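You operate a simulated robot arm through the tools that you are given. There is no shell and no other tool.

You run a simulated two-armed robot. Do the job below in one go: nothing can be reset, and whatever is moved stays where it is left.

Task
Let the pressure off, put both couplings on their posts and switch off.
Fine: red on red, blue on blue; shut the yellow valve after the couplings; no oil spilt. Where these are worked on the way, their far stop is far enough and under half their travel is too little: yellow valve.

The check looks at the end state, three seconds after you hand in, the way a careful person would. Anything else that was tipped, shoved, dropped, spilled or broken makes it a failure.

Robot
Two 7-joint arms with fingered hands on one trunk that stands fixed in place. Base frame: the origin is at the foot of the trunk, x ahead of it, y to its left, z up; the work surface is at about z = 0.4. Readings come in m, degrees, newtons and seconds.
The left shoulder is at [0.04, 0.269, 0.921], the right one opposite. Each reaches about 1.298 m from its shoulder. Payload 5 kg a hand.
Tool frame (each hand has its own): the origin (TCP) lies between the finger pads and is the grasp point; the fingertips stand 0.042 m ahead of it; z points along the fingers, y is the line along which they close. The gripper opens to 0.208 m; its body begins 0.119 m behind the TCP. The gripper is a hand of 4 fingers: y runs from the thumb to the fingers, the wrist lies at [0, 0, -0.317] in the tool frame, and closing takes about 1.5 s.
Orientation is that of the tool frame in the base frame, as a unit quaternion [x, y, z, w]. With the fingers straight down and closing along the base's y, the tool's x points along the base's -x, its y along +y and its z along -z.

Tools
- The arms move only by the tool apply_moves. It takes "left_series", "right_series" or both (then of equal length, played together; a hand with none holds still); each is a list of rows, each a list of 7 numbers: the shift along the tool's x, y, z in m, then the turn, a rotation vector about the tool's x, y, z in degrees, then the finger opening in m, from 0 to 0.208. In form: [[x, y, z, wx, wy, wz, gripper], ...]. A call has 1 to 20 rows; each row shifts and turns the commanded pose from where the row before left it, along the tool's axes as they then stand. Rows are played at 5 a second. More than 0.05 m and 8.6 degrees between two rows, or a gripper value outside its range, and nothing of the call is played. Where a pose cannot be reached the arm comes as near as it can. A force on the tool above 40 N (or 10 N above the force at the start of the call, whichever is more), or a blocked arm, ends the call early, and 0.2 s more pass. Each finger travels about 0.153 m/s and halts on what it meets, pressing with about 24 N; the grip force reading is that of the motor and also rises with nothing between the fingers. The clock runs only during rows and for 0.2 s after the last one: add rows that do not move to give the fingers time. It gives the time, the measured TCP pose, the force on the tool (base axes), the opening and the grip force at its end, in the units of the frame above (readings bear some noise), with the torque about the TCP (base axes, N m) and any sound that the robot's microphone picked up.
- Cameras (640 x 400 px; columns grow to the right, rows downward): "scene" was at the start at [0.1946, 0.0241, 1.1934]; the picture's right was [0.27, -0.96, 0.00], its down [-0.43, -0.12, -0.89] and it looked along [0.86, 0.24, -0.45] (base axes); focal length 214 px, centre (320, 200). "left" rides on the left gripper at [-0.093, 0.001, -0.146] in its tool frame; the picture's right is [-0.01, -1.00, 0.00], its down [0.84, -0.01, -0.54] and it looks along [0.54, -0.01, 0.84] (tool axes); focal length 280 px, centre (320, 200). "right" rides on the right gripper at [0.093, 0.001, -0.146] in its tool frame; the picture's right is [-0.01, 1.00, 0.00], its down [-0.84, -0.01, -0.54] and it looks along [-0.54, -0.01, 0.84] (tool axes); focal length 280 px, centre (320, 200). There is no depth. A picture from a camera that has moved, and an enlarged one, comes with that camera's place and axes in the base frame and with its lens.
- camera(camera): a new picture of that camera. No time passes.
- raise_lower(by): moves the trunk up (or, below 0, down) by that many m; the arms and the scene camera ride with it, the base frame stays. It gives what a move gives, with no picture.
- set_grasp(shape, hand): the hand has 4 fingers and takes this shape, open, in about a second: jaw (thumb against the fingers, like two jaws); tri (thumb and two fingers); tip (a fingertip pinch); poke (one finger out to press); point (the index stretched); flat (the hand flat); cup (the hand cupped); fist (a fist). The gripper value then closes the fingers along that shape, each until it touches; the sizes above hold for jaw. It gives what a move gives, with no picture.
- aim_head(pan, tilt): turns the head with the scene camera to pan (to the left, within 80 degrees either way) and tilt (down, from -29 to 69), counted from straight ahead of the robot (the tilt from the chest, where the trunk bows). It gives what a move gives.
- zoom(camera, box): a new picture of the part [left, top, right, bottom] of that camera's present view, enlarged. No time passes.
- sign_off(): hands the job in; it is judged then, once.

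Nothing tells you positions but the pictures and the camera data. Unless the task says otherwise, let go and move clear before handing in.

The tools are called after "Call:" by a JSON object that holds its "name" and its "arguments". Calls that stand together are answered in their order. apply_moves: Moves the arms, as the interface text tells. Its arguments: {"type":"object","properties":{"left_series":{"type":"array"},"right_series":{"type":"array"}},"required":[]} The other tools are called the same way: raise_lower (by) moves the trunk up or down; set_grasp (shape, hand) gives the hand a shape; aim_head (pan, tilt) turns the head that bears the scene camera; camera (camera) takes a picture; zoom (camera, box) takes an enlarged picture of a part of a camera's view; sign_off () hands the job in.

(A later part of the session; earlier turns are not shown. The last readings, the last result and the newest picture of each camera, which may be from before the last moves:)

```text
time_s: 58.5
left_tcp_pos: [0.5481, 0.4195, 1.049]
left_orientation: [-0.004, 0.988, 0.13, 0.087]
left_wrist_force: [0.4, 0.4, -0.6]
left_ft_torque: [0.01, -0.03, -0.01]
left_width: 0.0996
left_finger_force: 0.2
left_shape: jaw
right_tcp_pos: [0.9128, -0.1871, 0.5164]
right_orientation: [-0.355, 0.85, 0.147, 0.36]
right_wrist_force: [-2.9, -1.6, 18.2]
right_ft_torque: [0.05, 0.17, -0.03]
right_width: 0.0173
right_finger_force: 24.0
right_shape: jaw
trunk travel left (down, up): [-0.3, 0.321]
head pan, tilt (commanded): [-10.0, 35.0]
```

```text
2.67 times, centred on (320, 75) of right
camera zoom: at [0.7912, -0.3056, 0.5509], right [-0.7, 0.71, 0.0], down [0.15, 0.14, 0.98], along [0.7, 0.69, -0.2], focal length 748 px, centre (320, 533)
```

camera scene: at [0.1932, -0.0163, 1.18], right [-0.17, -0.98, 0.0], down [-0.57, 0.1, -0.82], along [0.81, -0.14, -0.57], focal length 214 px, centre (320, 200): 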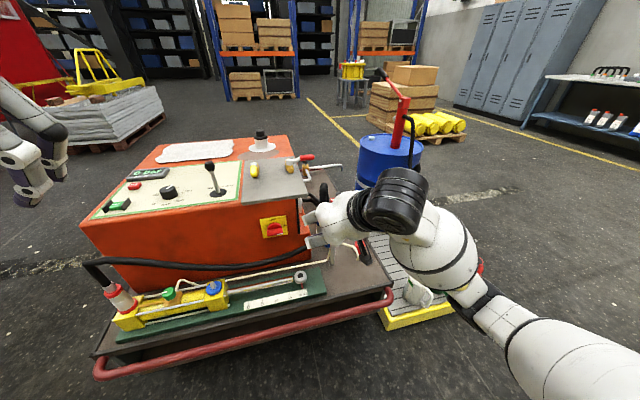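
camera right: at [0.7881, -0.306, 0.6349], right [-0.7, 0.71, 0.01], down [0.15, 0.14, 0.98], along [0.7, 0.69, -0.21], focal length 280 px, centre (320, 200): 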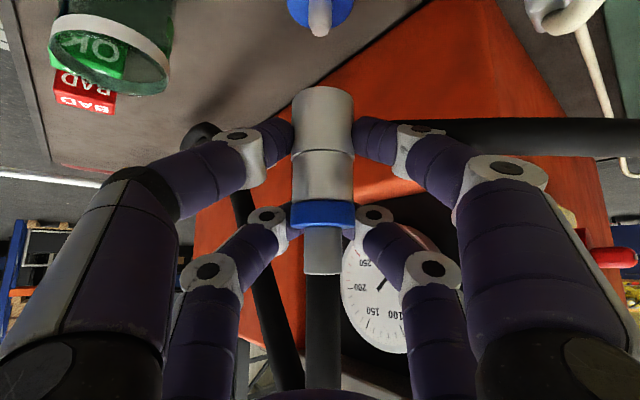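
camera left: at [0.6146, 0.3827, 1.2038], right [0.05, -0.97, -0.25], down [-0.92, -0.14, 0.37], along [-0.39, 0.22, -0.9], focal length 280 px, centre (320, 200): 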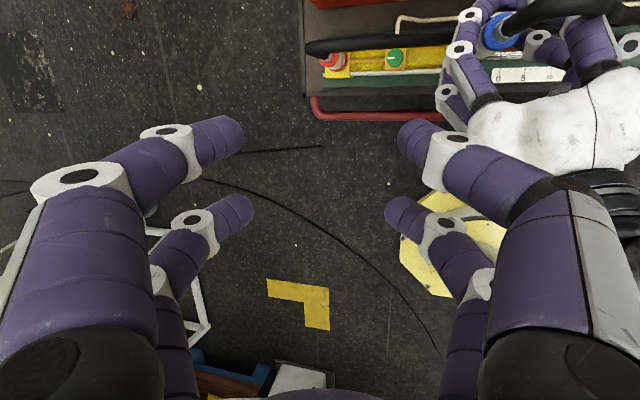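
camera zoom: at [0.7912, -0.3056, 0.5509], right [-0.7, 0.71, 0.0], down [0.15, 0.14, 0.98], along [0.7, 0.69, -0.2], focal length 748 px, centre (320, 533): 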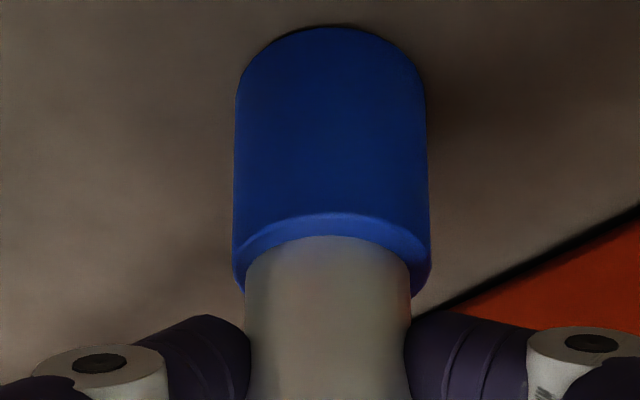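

Contact at the foot: 18 N upward at the height I'd expect for a seated coupling. I'll press slightly more to make sure it's fully home.

Call:
{"name": "apply_moves", "arguments": {"right_series": [[0.0014, 0, 0.0014, 0, 0, 0, 0.0], [0.0007, 0, 0.0007, 0, 0, 0, 0.0]]}}

Call:
{"name": "zoom", "arguments": {"camera": "scene", "box": [300, 160, 390, 260]}}

```text
time_s: 59.0
left_tcp_pos: [0.5471, 0.4202, 1.0489]
left_orientation: [-0.004, 0.988, 0.13, 0.087]
left_wrist_force: [0.0, -0.7, -0.8]
left_ft_torque: [-0.03, 0.01, -0.03]
left_width: 0.0995
left_finger_force: 0.0
left_shape: jaw
right_tcp_pos: [0.9123, -0.1857, 0.5139]
right_orientation: [-0.354, 0.85, 0.146, 0.362]
right_wrist_force: [-0.9, -4.2, 37.6]
right_ft_torque: [-0.04, 0.19, -0.13]
right_width: 0.0185
right_finger_force: 24.5
right_shape: jaw
trunk travel left (down, up): [-0.3, 0.321]
head pan, tilt (commanded): [-10.0, 35.0]
```

```text
4.00 times, centred on (345, 210) of scene
camera zoom: at [0.1911, -0.016, 1.1809], right [-0.17, -0.98, 0.0], down [-0.56, 0.1, -0.82], along [0.81, -0.14, -0.57], focal length 858 px, centre (220, 160)
```

zoom: 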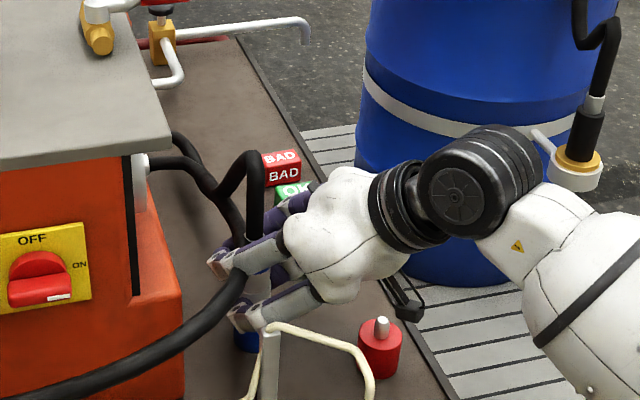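

It bears firmly on the foot with no further travel: seated. I'll unload, open the fingers, and back out along the fingers' line.

Call:
{"name": "apply_moves", "arguments": {"right_series": [[-0.0018, 0, -0.0018, 0, 0, 0, 0.0], [0, 0, 0, 0, 0, 0, 0.03], [0, 0, 0, 0, 0, 0, 0.06], [0, 0, 0, 0, 0, 0, 0.085], [0, 0, 0, 0, 0, 0, 0.085]]}}

Call:
{"name": "camera", "arguments": {"camera": "right"}}

Call:
{"name": "zoom", "arguments": {"camera": "scene", "box": [300, 160, 390, 260]}}

```text
time_s: 60.2
left_tcp_pos: [0.5491, 0.4198, 1.0471]
left_orientation: [-0.004, 0.988, 0.131, 0.085]
left_wrist_force: [-0.3, -0.6, 0.4]
left_ft_torque: [0.01, 0.0, 0.04]
left_width: 0.0998
left_finger_force: 0.0
left_shape: jaw
right_tcp_pos: [0.9125, -0.188, 0.5093]
right_orientation: [-0.354, 0.852, 0.146, 0.357]
right_wrist_force: [25.8, -10.9, -8.4]
right_ft_torque: [0.23, -0.33, 1.03]
right_width: 0.0803
right_finger_force: 0.0
right_shape: jaw
trunk travel left (down, up): [-0.3, 0.321]
head pan, tilt (commanded): [-10.0, 35.0]
```

```text
taken
camera right: at [0.7909, -0.3072, 0.545], right [-0.7, 0.71, 0.01], down [0.15, 0.14, 0.98], along [0.7, 0.69, -0.21], focal length 280 px, centre (320, 200)
```

right: 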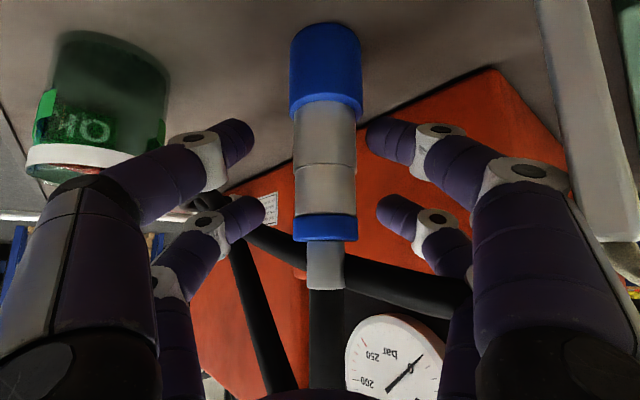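

```text
4.00 times, centred on (345, 210) of scene
camera zoom: at [0.1942, -0.0167, 1.1798], right [-0.17, -0.98, 0.0], down [-0.57, 0.1, -0.82], along [0.81, -0.14, -0.57], focal length 858 px, centre (220, 160)
```

zoom: 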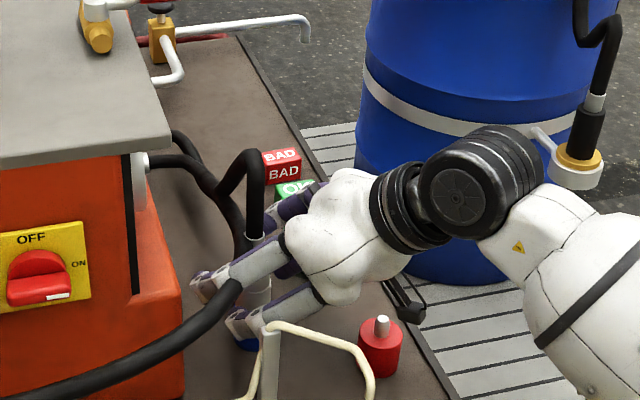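

The opening left finger met the tube's pillar (about 26 N), so I'll narrow the grip at once to take that load off before backing out.

Call:
{"name": "apply_moves", "arguments": {"right_series": [[0, 0, 0, 0, 0, 0, 0.065], [0, 0, 0, 0, 0, 0, 0.058], [0, 0, 0, 0, 0, 0, 0.058]]}}

Call:
{"name": "camera", "arguments": {"camera": "right"}}

Call:
{"name": "zoom", "arguments": {"camera": "scene", "box": [310, 200, 370, 260]}}

```text
time_s: 61.0
left_tcp_pos: [0.5483, 0.4192, 1.0486]
left_orientation: [-0.004, 0.988, 0.131, 0.085]
left_wrist_force: [0.1, 0.1, -0.5]
left_ft_torque: [0.01, -0.02, -0.01]
left_width: 0.0996
left_finger_force: 0.1
left_shape: jaw
right_tcp_pos: [0.911, -0.1867, 0.5107]
right_orientation: [-0.356, 0.851, 0.148, 0.357]
right_wrist_force: [6.8, -3.5, -0.9]
right_ft_torque: [0.09, 0.17, 0.41]
right_width: 0.0573
right_finger_force: 0.1
right_shape: jaw
trunk travel left (down, up): [-0.3, 0.321]
head pan, tilt (commanded): [-10.0, 35.0]
```

```text
taken
camera right: at [0.7902, -0.3049, 0.5466], right [-0.7, 0.71, 0.01], down [0.15, 0.14, 0.98], along [0.7, 0.69, -0.21], focal length 280 px, centre (320, 200)
```

right: 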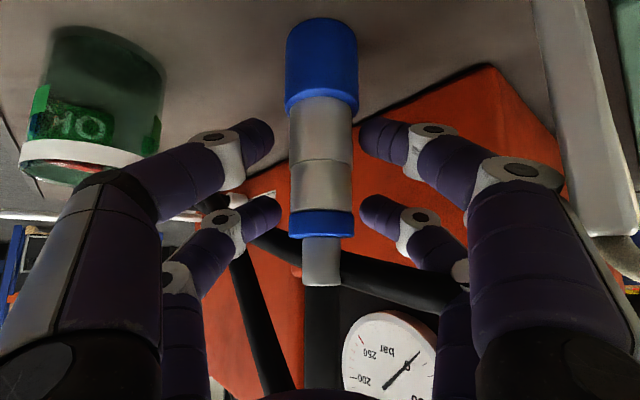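

```text
6.67 times, centred on (340, 230) of scene
camera zoom: at [0.1933, -0.0163, 1.1801], right [-0.17, -0.98, 0.0], down [-0.56, 0.1, -0.82], along [0.81, -0.14, -0.57], focal length 1430 px, centre (187, 0)
```

zoom: 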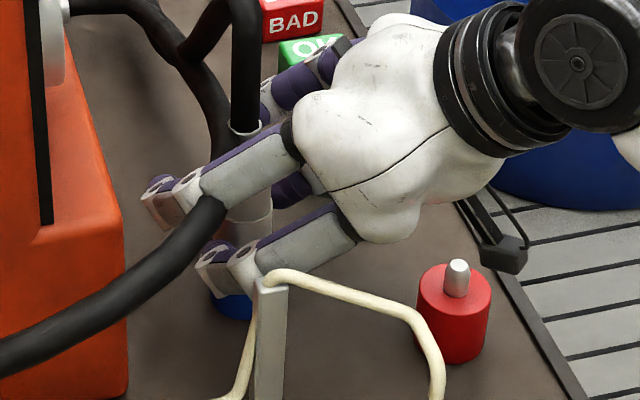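

Call:
{"name": "apply_moves", "arguments": {"right_series": [[0, -0.004, 0, 0, 0, 0, 0.056], [-0.0107, 0, -0.0105, 0, 0, 0, 0.056], [-0.0107, 0, -0.0105, 0, 0, 0, 0.056]]}}

Call:
{"name": "camera", "arguments": {"camera": "right"}}

Call:
{"name": "zoom", "arguments": {"camera": "scene", "box": [300, 180, 380, 260]}}

```text
time_s: 61.9
left_tcp_pos: [0.5471, 0.4206, 1.0486]
left_orientation: [-0.005, 0.988, 0.13, 0.085]
left_wrist_force: [-1.0, 0.6, 1.8]
left_ft_torque: [0.0, -0.02, -0.03]
left_width: 0.0997
left_finger_force: 0.2
left_shape: jaw
right_tcp_pos: [0.9134, -0.1904, 0.542]
right_orientation: [-0.355, 0.851, 0.147, 0.357]
right_wrist_force: [-0.7, -0.8, 0.0]
right_ft_torque: [-0.03, 0.02, -0.01]
right_width: 0.0562
right_finger_force: 0.1
right_shape: jaw
trunk travel left (down, up): [-0.3, 0.321]
head pan, tilt (commanded): [-10.0, 35.0]
```

```text
taken
camera right: at [0.7933, -0.3084, 0.5777], right [-0.7, 0.71, 0.01], down [0.15, 0.14, 0.98], along [0.7, 0.69, -0.21], focal length 280 px, centre (320, 200)
```

right: 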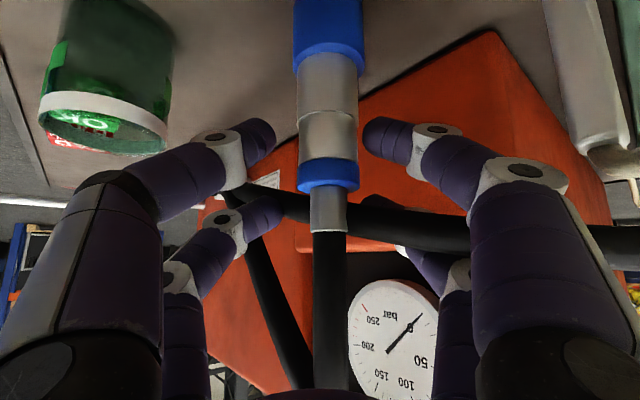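

```text
5.00 times, centred on (340, 220) of scene
camera zoom: at [0.1929, -0.0163, 1.1802], right [-0.17, -0.98, 0.0], down [-0.56, 0.1, -0.82], along [0.81, -0.14, -0.57], focal length 1072 px, centre (220, 100)
```

zoom: 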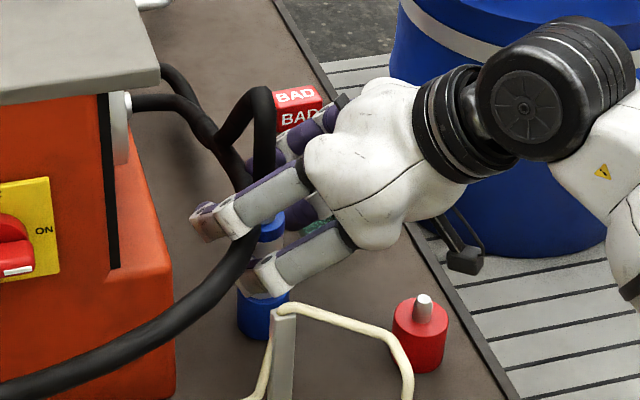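

Call:
{"name": "apply_moves", "arguments": {"right_series": [[-0.0107, 0, -0.0105, 0, 0, 0, 0.056], [-0.0107, 0, -0.0105, 0, 0, 0, 0.056], [-0.0107, 0, -0.0105, 0, 0, 0, 0.056]]}}

Call:
{"name": "camera", "arguments": {"camera": "right"}}

Call:
{"name": "zoom", "arguments": {"camera": "scene", "box": [300, 170, 380, 260]}}

```text
time_s: 62.6
left_tcp_pos: [0.5479, 0.4192, 1.0476]
left_orientation: [-0.005, 0.988, 0.131, 0.086]
left_wrist_force: [-0.7, -0.1, 0.1]
left_ft_torque: [0.04, -0.05, 0.01]
left_width: 0.0999
left_finger_force: 0.1
left_shape: jaw
right_tcp_pos: [0.9136, -0.1906, 0.5871]
right_orientation: [-0.355, 0.851, 0.147, 0.357]
right_wrist_force: [-0.3, 0.5, -0.5]
right_ft_torque: [0.03, -0.03, -0.01]
right_width: 0.0559
right_finger_force: 0.1
right_shape: jaw
trunk travel left (down, up): [-0.3, 0.321]
head pan, tilt (commanded): [-10.0, 35.0]
```

```text
taken
camera right: at [0.7929, -0.3088, 0.6229], right [-0.7, 0.71, 0.01], down [0.15, 0.14, 0.98], along [0.7, 0.69, -0.21], focal length 280 px, centre (320, 200)
```

right: 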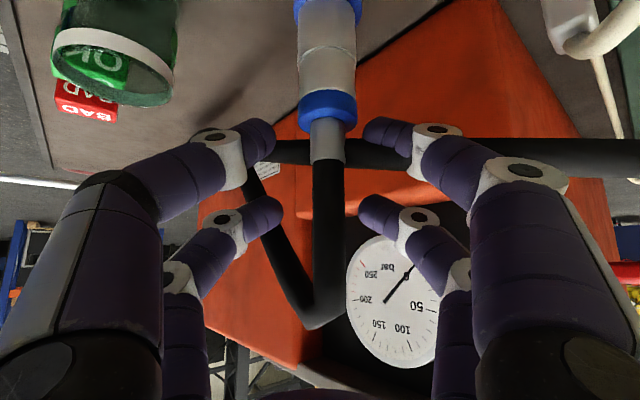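

```text
4.44 times, centred on (340, 215) of scene
camera zoom: at [0.1929, -0.0162, 1.1802], right [-0.17, -0.98, 0.0], down [-0.56, 0.1, -0.82], along [0.81, -0.14, -0.57], focal length 953 px, centre (231, 133)
```

zoom: 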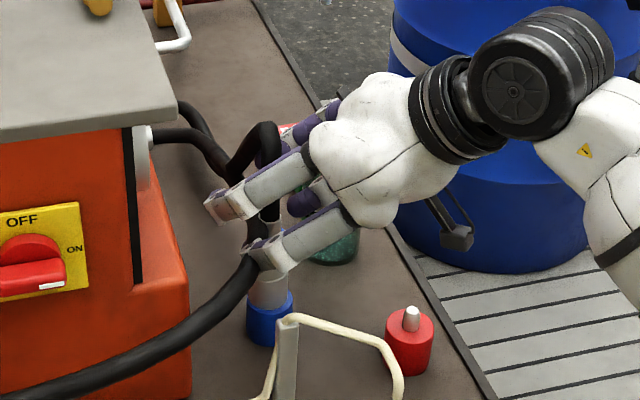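

No load now and the blue coupling stays put on its post. I'll back out along the finger line.

Call:
{"name": "apply_moves", "arguments": {"right_series": [[0, 0, -0.03, 0, 0, 0, 0.056], [0, 0, -0.04, 0, 0, 0, 0.056], [0, 0, -0.04, 0, 0, 0, 0.056], [0, 0, -0.04, 0, 0, 0, 0.08], [0, 0, -0.04, 0, 0, 0, 0.1]]}}

Call:
{"name": "camera", "arguments": {"camera": "scene"}}

Call:
{"name": "zoom", "arguments": {"camera": "scene", "box": [270, 160, 400, 260]}}

Call:
{"name": "camera", "arguments": {"camera": "right"}}

```text
time_s: 63.9
left_tcp_pos: [0.5471, 0.4212, 1.0492]
left_orientation: [-0.004, 0.988, 0.13, 0.086]
left_wrist_force: [-0.5, 0.8, -0.6]
left_ft_torque: [-0.03, -0.06, -0.02]
left_width: 0.0996
left_finger_force: 0.0
left_shape: jaw
right_tcp_pos: [0.818, -0.2837, 0.7216]
right_orientation: [-0.355, 0.851, 0.147, 0.358]
right_wrist_force: [0.6, 0.3, -0.6]
right_ft_torque: [-0.06, -0.02, -0.02]
right_width: 0.0995
right_finger_force: 0.1
right_shape: jaw
trunk travel left (down, up): [-0.3, 0.321]
head pan, tilt (commanded): [-10.0, 35.0]
```

```text
taken
camera scene: at [0.1931, -0.0162, 1.1803], right [-0.17, -0.98, 0.0], down [-0.56, 0.1, -0.82], along [0.81, -0.14, -0.57], focal length 214 px, centre (320, 200)
```

scene: 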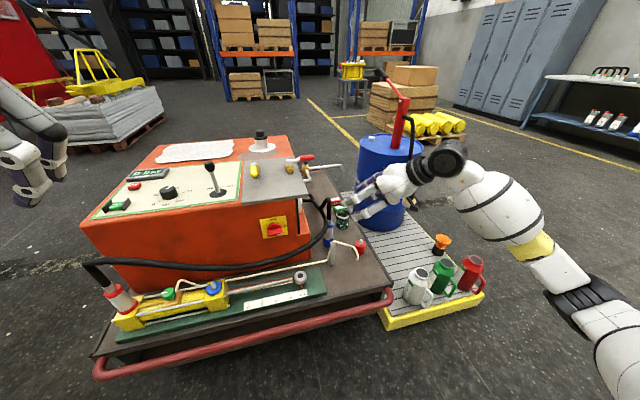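

```text
4.00 times, centred on (335, 210) of scene
camera zoom: at [0.1931, -0.0162, 1.1803], right [-0.17, -0.98, 0.0], down [-0.56, 0.1, -0.82], along [0.81, -0.14, -0.57], focal length 858 px, centre (260, 160)
```

zoom: 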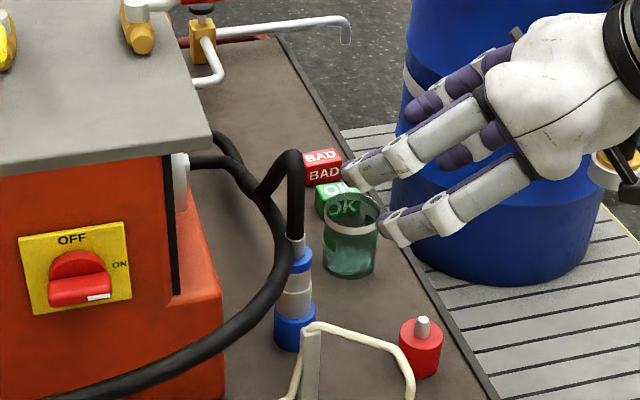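

```text
taken
camera right: at [0.6974, -0.4022, 0.7578], right [-0.7, 0.71, 0.01], down [0.15, 0.14, 0.98], along [0.7, 0.69, -0.21], focal length 280 px, centre (320, 200)
```

right: 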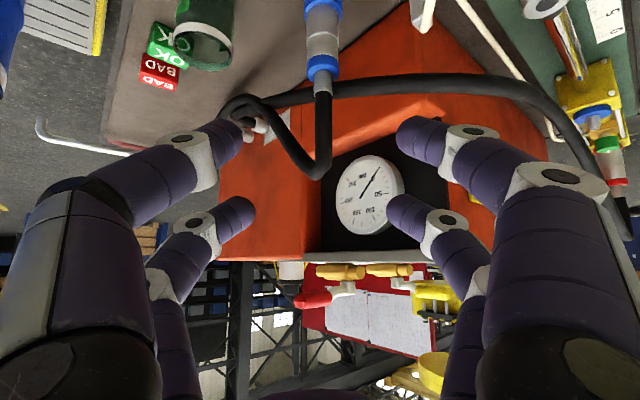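

The blue coupling stands on its blue post, the gauge still shows 0 bar, and the glass, tags and tube are undisturbed. Next is the red coupling: I'll lift the left hand further out of the way while the right hand backs off and travels left.

Call:
{"name": "apply_moves", "arguments": {"left_series": [[-0.0026, 0.0204, -0.0116, 0, 0, 0, 0.1], [-0.0026, 0.0204, -0.0116, 0, 0, 0, 0.1], [-0.0026, 0.0204, -0.0116, 0, 0, 0, 0.1], [-0.0026, 0.0204, -0.0116, 0, 0, 0, 0.1], [-0.0026, 0.0204, -0.0116, 0, 0, 0, 0.1], [-0.0026, 0.0204, -0.0116, 0, 0, 0, 0.1]], "right_series": [[0, 0.0295, -0.0312, 0, 0, 0, 0.12], [0, 0.0295, -0.0312, 0, 0, 0, 0.12], [0, 0.0295, -0.0312, 0, 0, 0, 0.12], [0, 0.0295, -0.0312, 0, 0, 0, 0.12], [0, 0.0295, -0.0312, 0, 0, 0, 0.12], [0, 0.0295, -0.0312, 0, 0, 0, 0.12]]}}

Call:
{"name": "apply_moves", "arguments": {"right_series": [[-0.017, 0.0347, 0.0238, 0, 0, 0, 0.12], [-0.017, 0.0347, 0.0238, 0, 0, 0, 0.12], [-0.017, 0.0347, 0.0238, 0, 0, 0, 0.12], [-0.017, 0.0347, 0.0238, 0, 0, 0, 0.12], [-0.017, 0.0347, 0.0238, 0, 0, 0, 0.12], [-0.017, 0.0347, 0.0238, 0, 0, 0, 0.12], [-0.017, 0.0347, 0.0238, 0, 0, 0, 0.12], [-0.017, 0.0347, 0.0238, 0, 0, 0, 0.12], [-0.017, 0.0347, 0.0238, 0, 0, 0, 0.12], [-0.017, 0.0347, 0.0238, 0, 0, 0, 0.12], [-0.017, 0.0347, 0.0238, 0, 0, 0, 0.12]]}}

Call:
{"name": "camera", "arguments": {"camera": "right"}}

Call:
{"name": "camera", "arguments": {"camera": "left"}}

```text
time_s: 65.2
left_tcp_pos: [0.5475, 0.5194, 1.1478]
left_orientation: [-0.005, 0.988, 0.131, 0.086]
left_wrist_force: [-0.9, 1.0, 0.3]
left_ft_torque: [-0.02, -0.04, 0.0]
left_width: 0.0997
left_finger_force: 0.0
left_shape: jaw
right_tcp_pos: [0.5985, -0.254, 0.8521]
right_orientation: [-0.354, 0.852, 0.146, 0.357]
right_wrist_force: [1.2, -0.4, 0.6]
right_ft_torque: [0.0, 0.02, 0.02]
right_width: 0.1196
right_finger_force: 0.0
right_shape: jaw
trunk travel left (down, up): [-0.3, 0.321]
head pan, tilt (commanded): [-10.0, 35.0]
```

```text
time_s: 67.7
left_tcp_pos: [0.5479, 0.5196, 1.1478]
left_orientation: [-0.005, 0.988, 0.13, 0.087]
left_wrist_force: [0.0, -0.9, -0.2]
left_ft_torque: [-0.04, -0.03, -0.02]
left_width: 0.0994
left_finger_force: 0.0
left_shape: jaw
right_tcp_pos: [0.5499, 0.2402, 0.7975]
right_orientation: [-0.355, 0.851, 0.147, 0.357]
right_wrist_force: [0.2, 1.6, -0.1]
right_ft_torque: [0.02, 0.02, 0.01]
right_width: 0.12
right_finger_force: 0.0
right_shape: jaw
trunk travel left (down, up): [-0.3, 0.321]
head pan, tilt (commanded): [-10.0, 35.0]
```

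```text
taken
camera right: at [0.4297, 0.1223, 0.8333], right [-0.7, 0.71, 0.01], down [0.15, 0.14, 0.98], along [0.7, 0.69, -0.21], focal length 280 px, centre (320, 200)
```

right: 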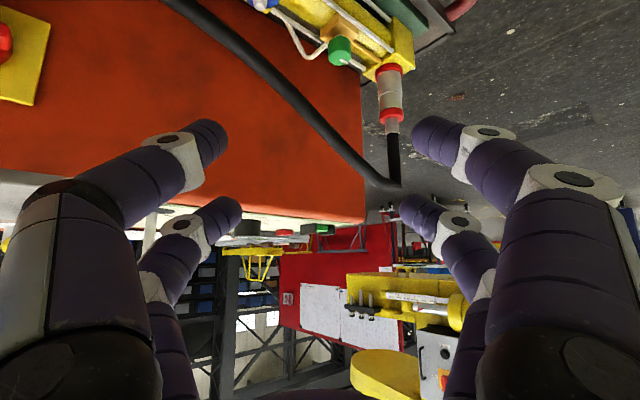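

```text
taken
camera left: at [0.6147, 0.4824, 1.303], right [0.05, -0.97, -0.25], down [-0.92, -0.14, 0.37], along [-0.39, 0.22, -0.9], focal length 280 px, centre (320, 200)
```

left: 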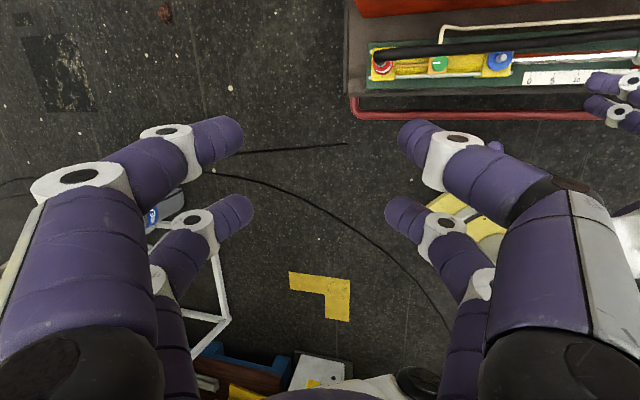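

Call:
{"name": "zoom", "arguments": {"camera": "scene", "box": [80, 240, 240, 340]}}

Call:
{"name": "zoom", "arguments": {"camera": "right", "box": [300, 0, 460, 200]}}

Call:
{"name": "zoom", "arguments": {"camera": "left", "box": [340, 20, 560, 130]}}

```text
4.00 times, centred on (160, 290) of scene
camera zoom: at [0.1931, -0.0165, 1.1801], right [-0.17, -0.98, 0.0], down [-0.56, 0.1, -0.82], along [0.81, -0.14, -0.57], focal length 858 px, centre (960, -160)
```

zoom: 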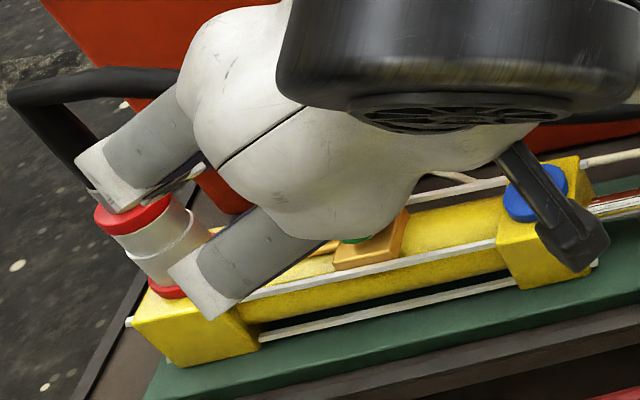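

```text
2.00 times, centred on (380, 100) of right
camera zoom: at [0.4297, 0.1223, 0.8333], right [-0.7, 0.71, 0.01], down [0.15, 0.14, 0.98], along [0.7, 0.69, -0.21], focal length 561 px, centre (200, 400)
```

zoom: 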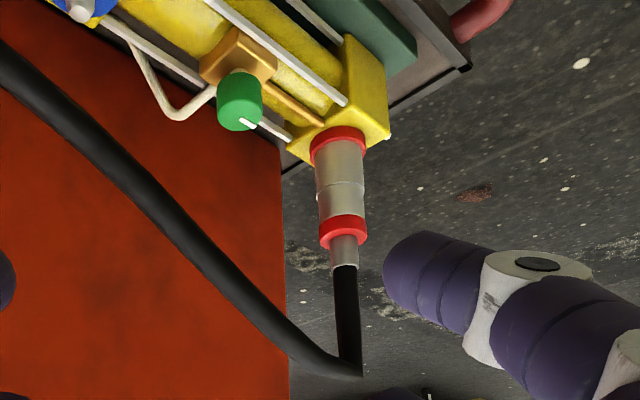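

```text
2.91 times, centred on (450, 75) of left
camera zoom: at [0.6147, 0.4824, 1.303], right [0.05, -0.97, -0.25], down [-0.92, -0.14, 0.37], along [-0.39, 0.22, -0.9], focal length 816 px, centre (-58, 564)
```

zoom: 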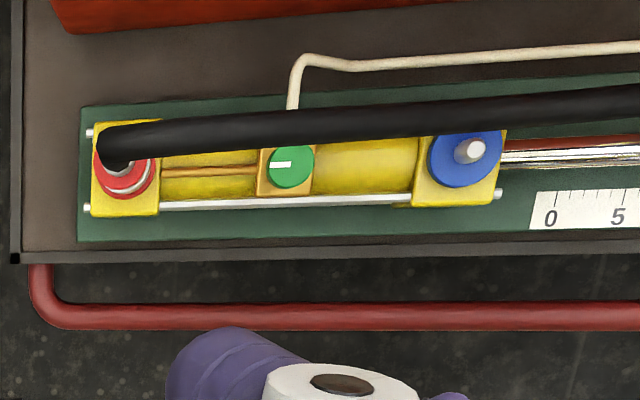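

The red coupling axis comes out near (0.660, 0.526). I'll set the yaw to about 55°, which keeps the fingers off the green bleed knob, and go to the pre-grasp point.

Call:
{"name": "apply_moves", "arguments": {"right_series": [[0, 0, 0, -3.57, -0.02, -3.51, 0.11], [0, 0, 0, -3.57, -0.02, -3.51, 0.1], [-0.0089, 0.0122, 0.0358, 0, 0, 0, 0.1], [-0.0089, 0.0122, 0.0358, 0, 0, 0, 0.1], [-0.0089, 0.0122, 0.0358, 0, 0, 0, 0.1], [-0.0089, 0.0122, 0.0358, 0, 0, 0, 0.1], [-0.0089, 0.0122, 0.0358, 0, 0, 0, 0.1], [-0.0089, 0.0122, 0.0358, 0, 0, 0, 0.1]]}}

Call:
{"name": "camera", "arguments": {"camera": "right"}}

Call:
{"name": "camera", "arguments": {"camera": "left"}}

```text
time_s: 69.5
left_tcp_pos: [0.5475, 0.5199, 1.1472]
left_orientation: [-0.004, 0.988, 0.13, 0.085]
left_wrist_force: [0.0, -0.4, 0.0]
left_ft_torque: [0.03, 0.01, 0.0]
left_width: 0.0995
left_finger_force: 0.0
left_shape: jaw
right_tcp_pos: [0.6017, 0.4402, 0.6875]
right_orientation: [-0.428, 0.817, 0.177, 0.344]
right_wrist_force: [1.1, -0.6, -0.3]
right_ft_torque: [-0.05, 0.0, 0.04]
right_width: 0.1003
right_finger_force: 0.0
right_shape: jaw
trunk travel left (down, up): [-0.3, 0.321]
head pan, tilt (commanded): [-10.0, 35.0]
```

```text
taken
camera right: at [0.5033, 0.301, 0.7226], right [-0.81, 0.58, 0.01], down [0.12, 0.16, 0.98], along [0.57, 0.8, -0.21], focal length 280 px, centre (320, 200)
```

right: 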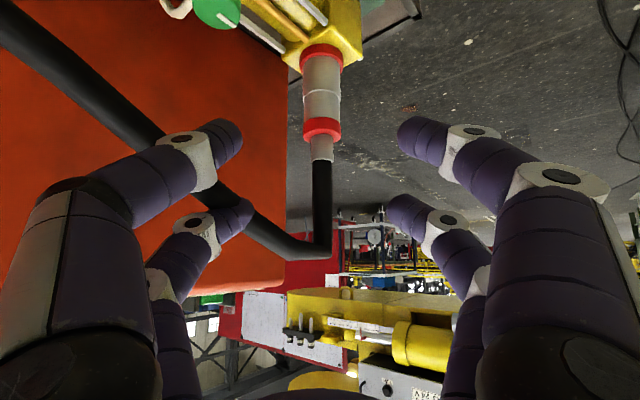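

```text
taken
camera left: at [0.6149, 0.4823, 1.3029], right [0.05, -0.97, -0.25], down [-0.92, -0.14, 0.37], along [-0.39, 0.22, -0.9], focal length 280 px, centre (320, 200)
```

left: 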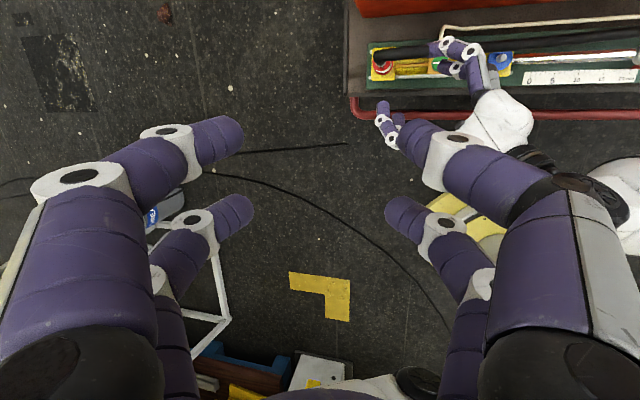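

Call:
{"name": "apply_moves", "arguments": {"right_series": [[0.003, 0.0015, 0, 0, 0, 0, 0.08], [0, 0, 0.03, 0, 0, 0, 0.078], [0, 0, 0.03, 0, 0, 0, 0.078], [0, 0, 0.03, 0, 0, 0, 0.078]]}}

Call:
{"name": "camera", "arguments": {"camera": "right"}}

Call:
{"name": "zoom", "arguments": {"camera": "left", "box": [340, 20, 560, 160]}}

```text
time_s: 70.5
left_tcp_pos: [0.5478, 0.5201, 1.1486]
left_orientation: [-0.004, 0.988, 0.131, 0.086]
left_wrist_force: [0.2, -0.5, -0.3]
left_ft_torque: [-0.01, 0.0, 0.0]
left_width: 0.0994
left_finger_force: 0.1
left_shape: jaw
right_tcp_pos: [0.6347, 0.489, 0.6226]
right_orientation: [-0.428, 0.817, 0.178, 0.344]
right_wrist_force: [0.7, -1.2, 0.0]
right_ft_torque: [-0.02, 0.02, 0.06]
right_width: 0.0786
right_finger_force: 0.0
right_shape: jaw
trunk travel left (down, up): [-0.3, 0.321]
head pan, tilt (commanded): [-10.0, 35.0]
```

```text
taken
camera right: at [0.5366, 0.3515, 0.6575], right [-0.82, 0.58, 0.01], down [0.12, 0.16, 0.98], along [0.57, 0.8, -0.21], focal length 280 px, centre (320, 200)
```

right: 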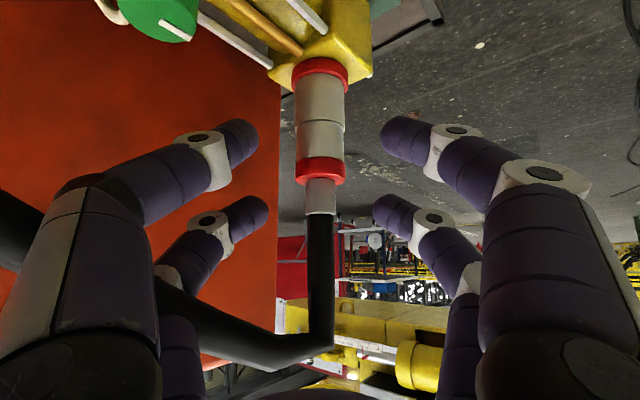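

```text
2.86 times, centred on (450, 90) of left
camera zoom: at [0.6148, 0.4822, 1.3028], right [0.04, -0.97, -0.25], down [-0.92, -0.14, 0.37], along [-0.39, 0.22, -0.9], focal length 801 px, centre (-51, 514)
```

zoom: 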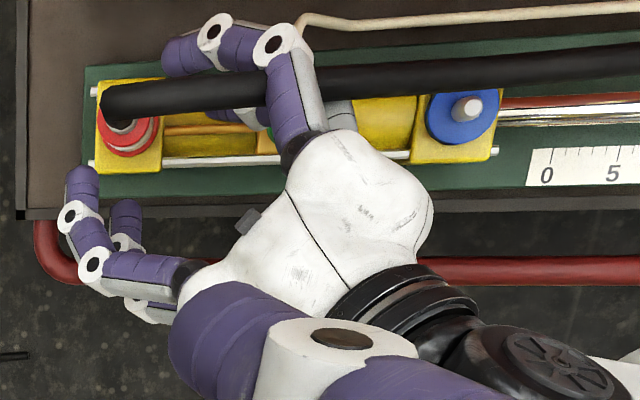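

Call:
{"name": "apply_moves", "arguments": {"right_series": [[-0.001, 0, 0.03, 0, 0, 0, 0.075], [-0.001, 0, 0.031, 0, 0, 0, 0.075]]}}

Call:
{"name": "camera", "arguments": {"camera": "right"}}

Call:
{"name": "zoom", "arguments": {"camera": "left", "box": [340, 20, 560, 160]}}

```text
time_s: 71.1
left_tcp_pos: [0.5456, 0.5183, 1.151]
left_orientation: [-0.005, 0.988, 0.13, 0.087]
left_wrist_force: [-0.7, 0.0, -0.1]
left_ft_torque: [-0.06, 0.02, 0.0]
left_width: 0.0996
left_finger_force: 0.0
left_shape: jaw
right_tcp_pos: [0.6727, 0.5042, 0.552]
right_orientation: [-0.417, 0.825, 0.18, 0.336]
right_wrist_force: [-7.4, -0.7, 47.3]
right_ft_torque: [1.33, 2.07, 0.23]
right_width: 0.0763
right_finger_force: 0.0
right_shape: jaw
trunk travel left (down, up): [-0.3, 0.321]
head pan, tilt (commanded): [-10.0, 35.0]
stopped in row 2 (right hand): the force on the tool passed its limit at 49 N (the readings are from after the stop); the commanded pose is now the measured one
```

```text
taken
camera right: at [0.5719, 0.3689, 0.591], right [-0.8, 0.6, 0.03], down [0.15, 0.16, 0.97], along [0.58, 0.79, -0.22], focal length 280 px, centre (320, 200)
```

right: 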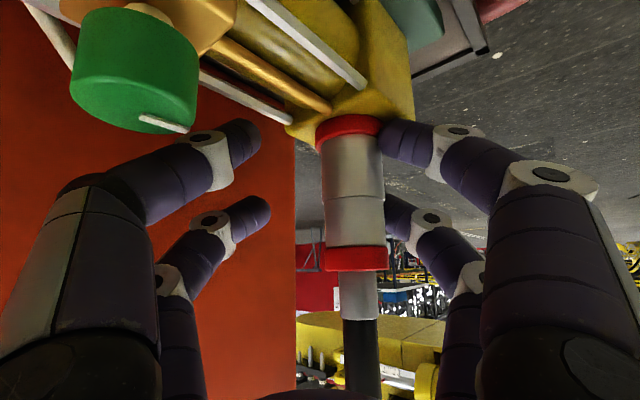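

```text
2.86 times, centred on (450, 90) of left
camera zoom: at [0.6118, 0.4814, 1.3069], right [0.05, -0.97, -0.25], down [-0.92, -0.14, 0.36], along [-0.39, 0.22, -0.9], focal length 801 px, centre (-51, 514)
```

zoom: 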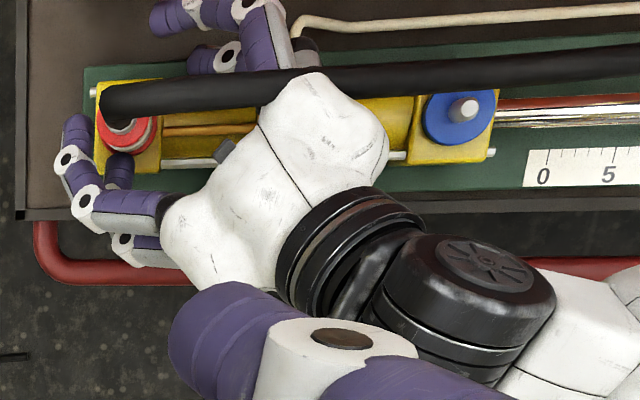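

The right arm lurched near the end of that reach and a fingertip is pressing on the yellow block beside the coupling. I'll relieve it upward first in tiny steps and inspect.

Call:
{"name": "apply_moves", "arguments": {"right_series": [[-0.0035, 0, -0.0036, 0, 0, 0, 0.078], [-0.0035, 0, -0.0036, 0, 0, 0, 0.078]]}}

Call:
{"name": "camera", "arguments": {"camera": "right"}}

Call:
{"name": "camera", "arguments": {"camera": "scene"}}

Call:
{"name": "camera", "arguments": {"camera": "left"}}

```text
time_s: 71.7
left_tcp_pos: [0.5479, 0.5197, 1.1494]
left_orientation: [-0.004, 0.988, 0.13, 0.086]
left_wrist_force: [-0.3, 0.0, -0.2]
left_ft_torque: [0.02, -0.02, 0.01]
left_width: 0.0998
left_finger_force: 0.0
left_shape: jaw
right_tcp_pos: [0.6733, 0.5019, 0.554]
right_orientation: [-0.417, 0.828, 0.174, 0.331]
right_wrist_force: [-2.5, 1.0, 25.3]
right_ft_torque: [0.83, 1.03, -0.03]
right_width: 0.0782
right_finger_force: 0.1
right_shape: jaw
trunk travel left (down, up): [-0.3, 0.321]
head pan, tilt (commanded): [-10.0, 35.0]
```

```text
taken
camera right: at [0.5728, 0.3673, 0.5945], right [-0.8, 0.6, 0.02], down [0.16, 0.17, 0.97], along [0.58, 0.78, -0.23], focal length 280 px, centre (320, 200)
```

right: 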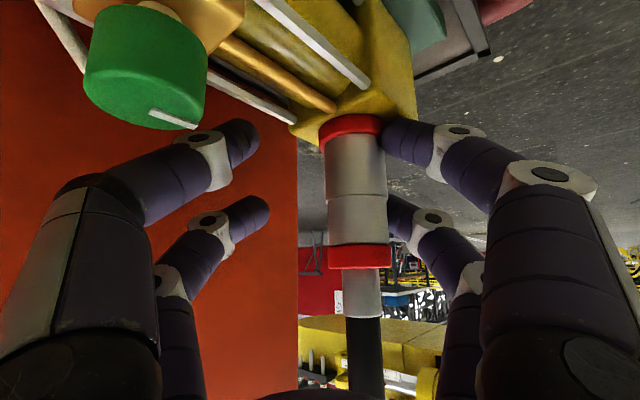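

```text
taken
camera scene: at [0.1923, -0.0171, 1.18], right [-0.17, -0.98, 0.0], down [-0.56, 0.1, -0.82], along [0.81, -0.14, -0.57], focal length 214 px, centre (320, 200)
```

scene: 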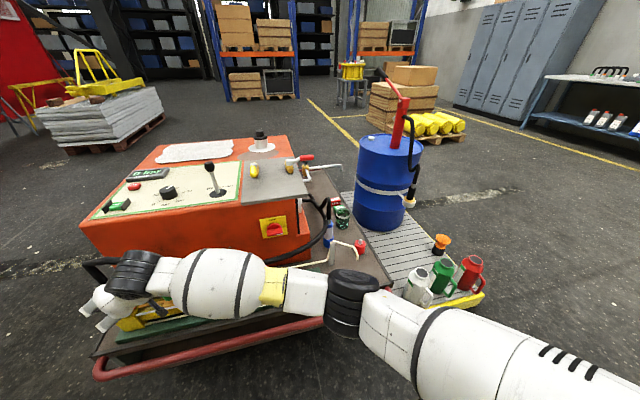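

```text
taken
camera left: at [0.6134, 0.482, 1.3043], right [0.05, -0.97, -0.25], down [-0.92, -0.14, 0.36], along [-0.39, 0.22, -0.9], focal length 280 px, centre (320, 200)
```

left: 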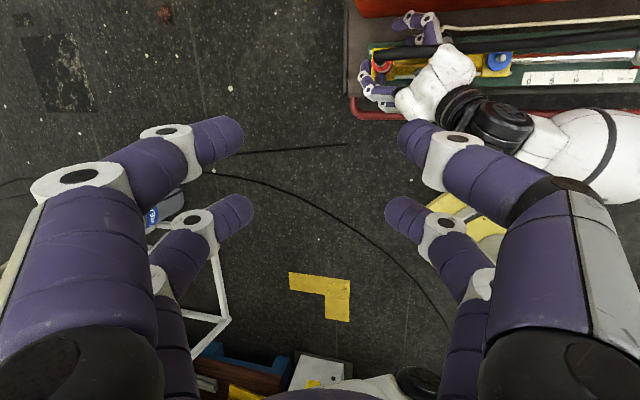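

Call:
{"name": "apply_moves", "arguments": {"right_series": [[-0.0042, 0, -0.0043, 0, 0, 0, 0.078], [-0.0042, 0.004, -0.0043, 0, 0, 0, 0.078], [-0.0042, 0.004, -0.0043, 0, 0, 0, 0.078]]}}

Call:
{"name": "camera", "arguments": {"camera": "right"}}

```text
time_s: 72.5
left_tcp_pos: [0.5475, 0.5189, 1.148]
left_orientation: [-0.004, 0.988, 0.131, 0.087]
left_wrist_force: [-0.1, 0.3, -0.3]
left_ft_torque: [0.03, 0.02, 0.02]
left_width: 0.0995
left_finger_force: 0.1
left_shape: jaw
right_tcp_pos: [0.6705, 0.5016, 0.5659]
right_orientation: [-0.415, 0.83, 0.174, 0.329]
right_wrist_force: [0.2, -0.6, -0.7]
right_ft_torque: [-0.04, -0.01, -0.03]
right_width: 0.0778
right_finger_force: 0.1
right_shape: jaw
trunk travel left (down, up): [-0.3, 0.321]
head pan, tilt (commanded): [-10.0, 35.0]
```

```text
taken
camera right: at [0.5696, 0.3677, 0.6065], right [-0.8, 0.6, 0.03], down [0.16, 0.18, 0.97], along [0.58, 0.78, -0.24], focal length 280 px, centre (320, 200)
```

right: 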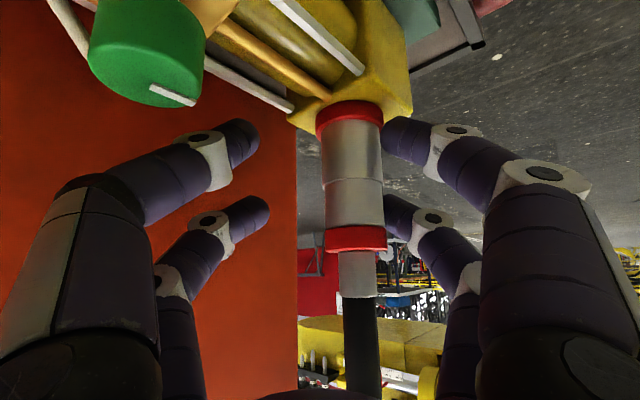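

Call:
{"name": "apply_moves", "arguments": {"right_series": [[-0.0035, 0.006, -0.0035, 0, 0, 0, 0.078], [-0.0035, 0.006, -0.0035, 0, 0, 0, 0.078]]}}

Call:
{"name": "camera", "arguments": {"camera": "right"}}

```text
time_s: 73.3
left_tcp_pos: [0.5485, 0.5203, 1.1483]
left_orientation: [-0.004, 0.988, 0.13, 0.087]
left_wrist_force: [0.4, -0.9, -0.1]
left_ft_torque: [0.04, 0.06, 0.04]
left_width: 0.0996
left_finger_force: 0.1
left_shape: jaw
right_tcp_pos: [0.6703, 0.4948, 0.5581]
right_orientation: [-0.408, 0.837, 0.171, 0.322]
right_wrist_force: [-0.4, 0.3, 0.3]
right_ft_torque: [0.04, 0.02, 0.01]
right_width: 0.0782
right_finger_force: 0.0
right_shape: jaw
trunk travel left (down, up): [-0.3, 0.321]
head pan, tilt (commanded): [-10.0, 35.0]
stopped in row 2 (right hand): the arm was blocked; the commanded pose is now the measured one
```

```text
taken
camera right: at [0.5671, 0.3631, 0.6012], right [-0.79, 0.62, 0.03], down [0.18, 0.18, 0.97], along [0.59, 0.77, -0.25], focal length 280 px, centre (320, 200)
```

right: 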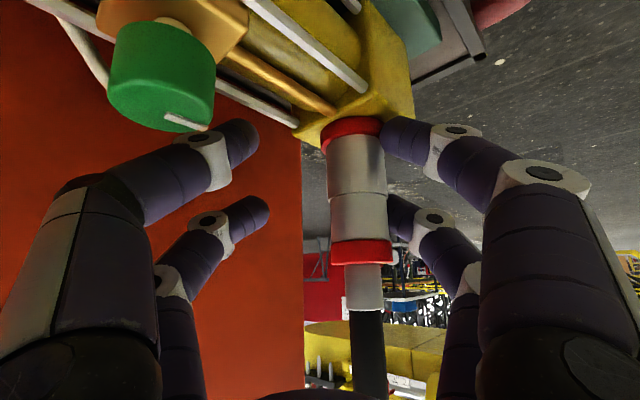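

The arm itself reports being blocked with no force on the tool. I'll look at the arm's posture from the head camera to see what it meets.

Call:
{"name": "aim_head", "arguments": {"pan": 5, "tilt": 55}}

Call:
{"name": "camera", "arguments": {"camera": "scene"}}

Call:
{"name": "camera", "arguments": {"camera": "left"}}

```text
time_s: 74.2
left_tcp_pos: [0.5484, 0.5206, 1.1483]
left_orientation: [-0.004, 0.988, 0.131, 0.086]
left_wrist_force: [-0.8, -0.2, 0.2]
left_ft_torque: [0.02, -0.02, 0.02]
left_width: 0.0998
left_finger_force: 0.1
left_shape: jaw
right_tcp_pos: [0.6692, 0.4956, 0.557]
right_orientation: [-0.409, 0.837, 0.169, 0.323]
right_wrist_force: [-0.2, -0.5, -0.3]
right_ft_torque: [-0.02, 0.04, 0.04]
right_width: 0.0782
right_finger_force: 0.0
right_shape: jaw
trunk travel left (down, up): [-0.3, 0.321]
head pan, tilt (commanded): [5.0, 55.0]
```

```text
taken
camera scene: at [0.1783, 0.0052, 1.1519], right [0.09, -1.0, 0.0], down [-0.82, -0.07, -0.57], along [0.57, 0.05, -0.82], focal length 214 px, centre (320, 200)
```

scene: 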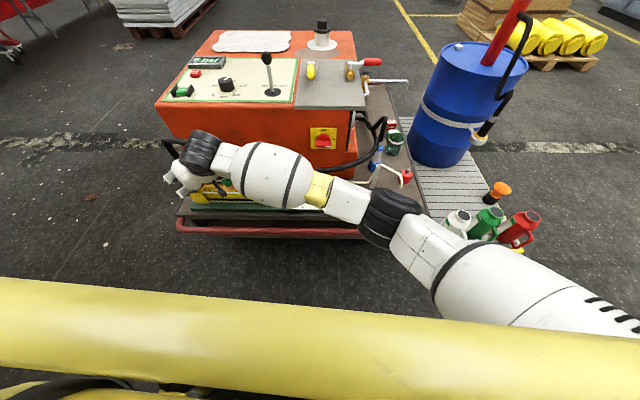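

```text
taken
camera left: at [0.6142, 0.4828, 1.3038], right [0.05, -0.97, -0.25], down [-0.92, -0.14, 0.36], along [-0.39, 0.22, -0.9], focal length 280 px, centre (320, 200)
```

left: 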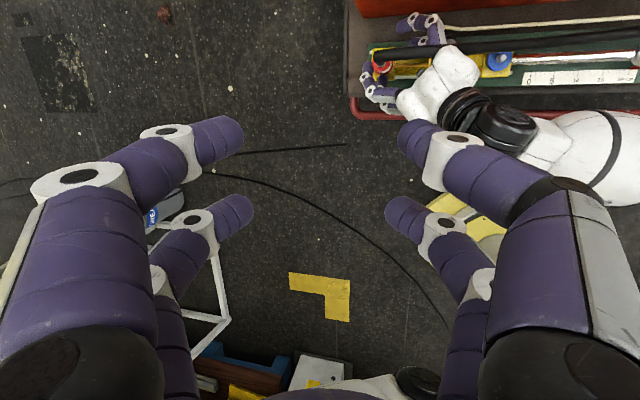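

The elbow is well bent but the wrist looks near the end of its range in this posture (forearm level, hand pointing steeply down). I'll back out of the coupling along the finger line, then raise the trunk so the forearm slopes down and the wrist has room.

Call:
{"name": "apply_moves", "arguments": {"right_series": [[0, 0.003, -0.015, 0, 0, 0, 0.09], [0, 0.003, -0.02, 0, 0, 0, 0.09], [0, 0, -0.025, 0, 0, 0, 0.09]]}}

Call:
{"name": "camera", "arguments": {"camera": "right"}}

```text
time_s: 75.0
left_tcp_pos: [0.5473, 0.5196, 1.1485]
left_orientation: [-0.005, 0.988, 0.131, 0.086]
left_wrist_force: [1.0, 0.2, -1.6]
left_ft_torque: [0.02, 0.0, -0.01]
left_width: 0.0999
left_finger_force: 0.0
left_shape: jaw
right_tcp_pos: [0.6376, 0.4715, 0.6084]
right_orientation: [-0.41, 0.835, 0.171, 0.324]
right_wrist_force: [-0.1, 0.5, 1.4]
right_ft_torque: [0.0, -0.03, 0.03]
right_width: 0.0896
right_finger_force: 0.1
right_shape: jaw
trunk travel left (down, up): [-0.3, 0.321]
head pan, tilt (commanded): [5.0, 55.0]
```

```text
taken
camera right: at [0.536, 0.3374, 0.6509], right [-0.79, 0.61, 0.03], down [0.18, 0.18, 0.97], along [0.59, 0.77, -0.25], focal length 280 px, centre (320, 200)
```

right: 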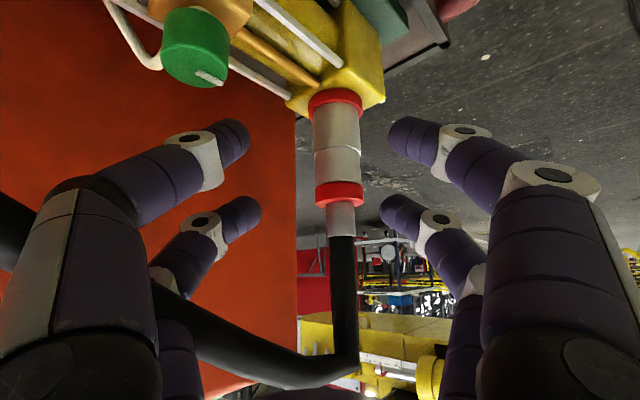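

Call:
{"name": "apply_moves", "arguments": {"right_series": [[0, 0, -0.03, 0, 0, 0, 0.1], [0, 0, -0.03, 0, 0, 0, 0.1]]}}

Call:
{"name": "raise_lower", "arguments": {"by": 0.2}}

Call:
{"name": "camera", "arguments": {"camera": "right"}}

Call:
{"name": "camera", "arguments": {"camera": "scene"}}

```text
time_s: 75.5
left_tcp_pos: [0.5483, 0.52, 1.1484]
left_orientation: [-0.005, 0.988, 0.131, 0.086]
left_wrist_force: [-1.0, -0.7, 0.6]
left_ft_torque: [0.03, -0.03, 0.0]
left_width: 0.0997
left_finger_force: 0.1
left_shape: jaw
right_tcp_pos: [0.614, 0.4345, 0.6494]
right_orientation: [-0.41, 0.835, 0.171, 0.324]
right_wrist_force: [-0.3, 0.5, -0.2]
right_ft_torque: [0.03, -0.03, -0.01]
right_width: 0.0995
right_finger_force: 0.1
right_shape: jaw
trunk travel left (down, up): [-0.3, 0.321]
head pan, tilt (commanded): [5.0, 55.0]
```

```text
time_s: 77.7
left_tcp_pos: [0.5478, 0.5206, 1.3478]
left_orientation: [-0.004, 0.988, 0.13, 0.086]
left_wrist_force: [0.1, 0.4, -0.3]
left_ft_torque: [-0.01, 0.03, 0.0]
left_width: 0.0994
left_finger_force: 0.1
left_shape: jaw
right_tcp_pos: [0.6143, 0.4372, 0.8489]
right_orientation: [-0.409, 0.836, 0.17, 0.323]
right_wrist_force: [0.4, 0.1, -0.2]
right_ft_torque: [0.0, 0.01, -0.01]
right_width: 0.0994
right_finger_force: 0.2
right_shape: jaw
trunk travel left (down, up): [-0.5, 0.121]
head pan, tilt (commanded): [5.0, 55.0]
```

```text
taken
camera right: at [0.512, 0.3041, 0.8926], right [-0.79, 0.61, 0.03], down [0.18, 0.18, 0.97], along [0.59, 0.77, -0.25], focal length 280 px, centre (320, 200)
```

right: 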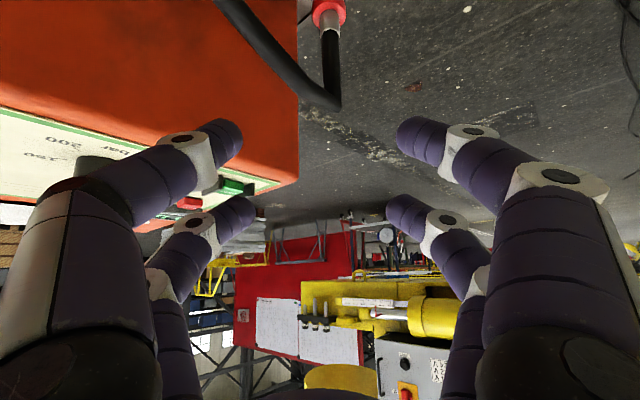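

```text
taken
camera scene: at [0.145, 0.0054, 1.3575], right [0.09, -1.0, 0.0], down [-0.82, -0.07, -0.57], along [0.57, 0.05, -0.82], focal length 214 px, centre (320, 200)
```

scene: 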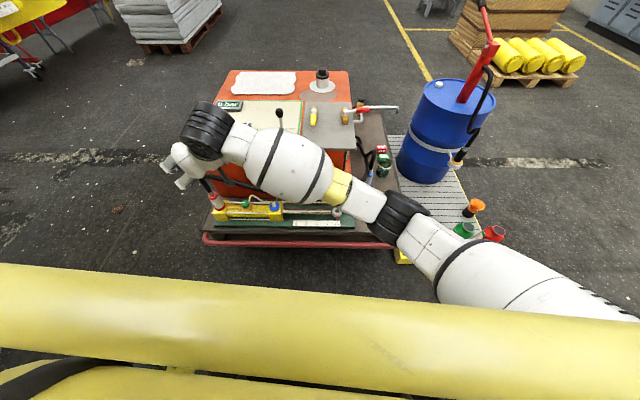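

Call:
{"name": "apply_moves", "arguments": {"right_series": [[0.0271, 0.003, 0.0292, 0, 0, 0, 0.1], [0.0271, 0.003, 0.0292, 0, 0, 0, 0.1], [0.0271, 0.003, 0.0292, 0, 0, 0, 0.1], [0.0271, 0.003, 0.0292, 0, 0, 0, 0.09]]}}

Call:
{"name": "camera", "arguments": {"camera": "right"}}

Call:
{"name": "camera", "arguments": {"camera": "scene"}}

```text
time_s: 78.7
left_tcp_pos: [0.5483, 0.5199, 1.3483]
left_orientation: [-0.004, 0.988, 0.13, 0.087]
left_wrist_force: [0.3, 0.3, 0.5]
left_ft_torque: [-0.01, 0.08, 0.02]
left_width: 0.0995
left_finger_force: 0.0
left_shape: jaw
right_tcp_pos: [0.6025, 0.4444, 0.6917]
right_orientation: [-0.409, 0.836, 0.17, 0.325]
right_wrist_force: [0.3, -0.1, 1.3]
right_ft_torque: [-0.13, 0.14, 0.04]
right_width: 0.0903
right_finger_force: 0.0
right_shape: jaw
trunk travel left (down, up): [-0.5, 0.121]
head pan, tilt (commanded): [5.0, 55.0]
```

```text
taken
camera right: at [0.4996, 0.3122, 0.7342], right [-0.79, 0.61, 0.03], down [0.18, 0.18, 0.97], along [0.59, 0.77, -0.25], focal length 280 px, centre (320, 200)
```

right: 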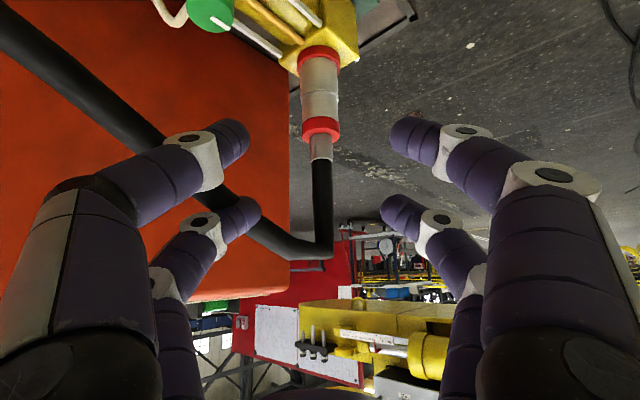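

```text
taken
camera scene: at [0.1451, 0.0054, 1.3577], right [0.09, -1.0, 0.0], down [-0.82, -0.07, -0.57], along [0.57, 0.05, -0.82], focal length 214 px, centre (320, 200)
```

scene: 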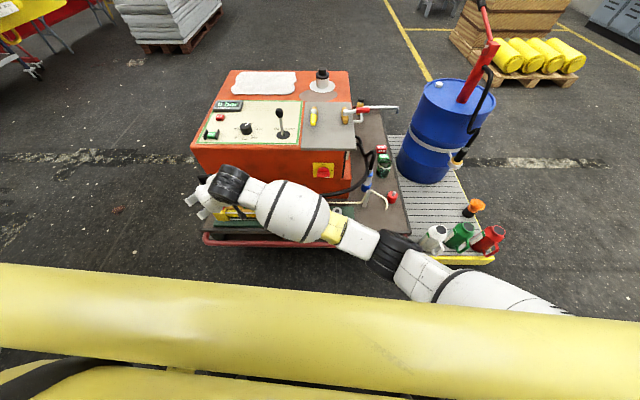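

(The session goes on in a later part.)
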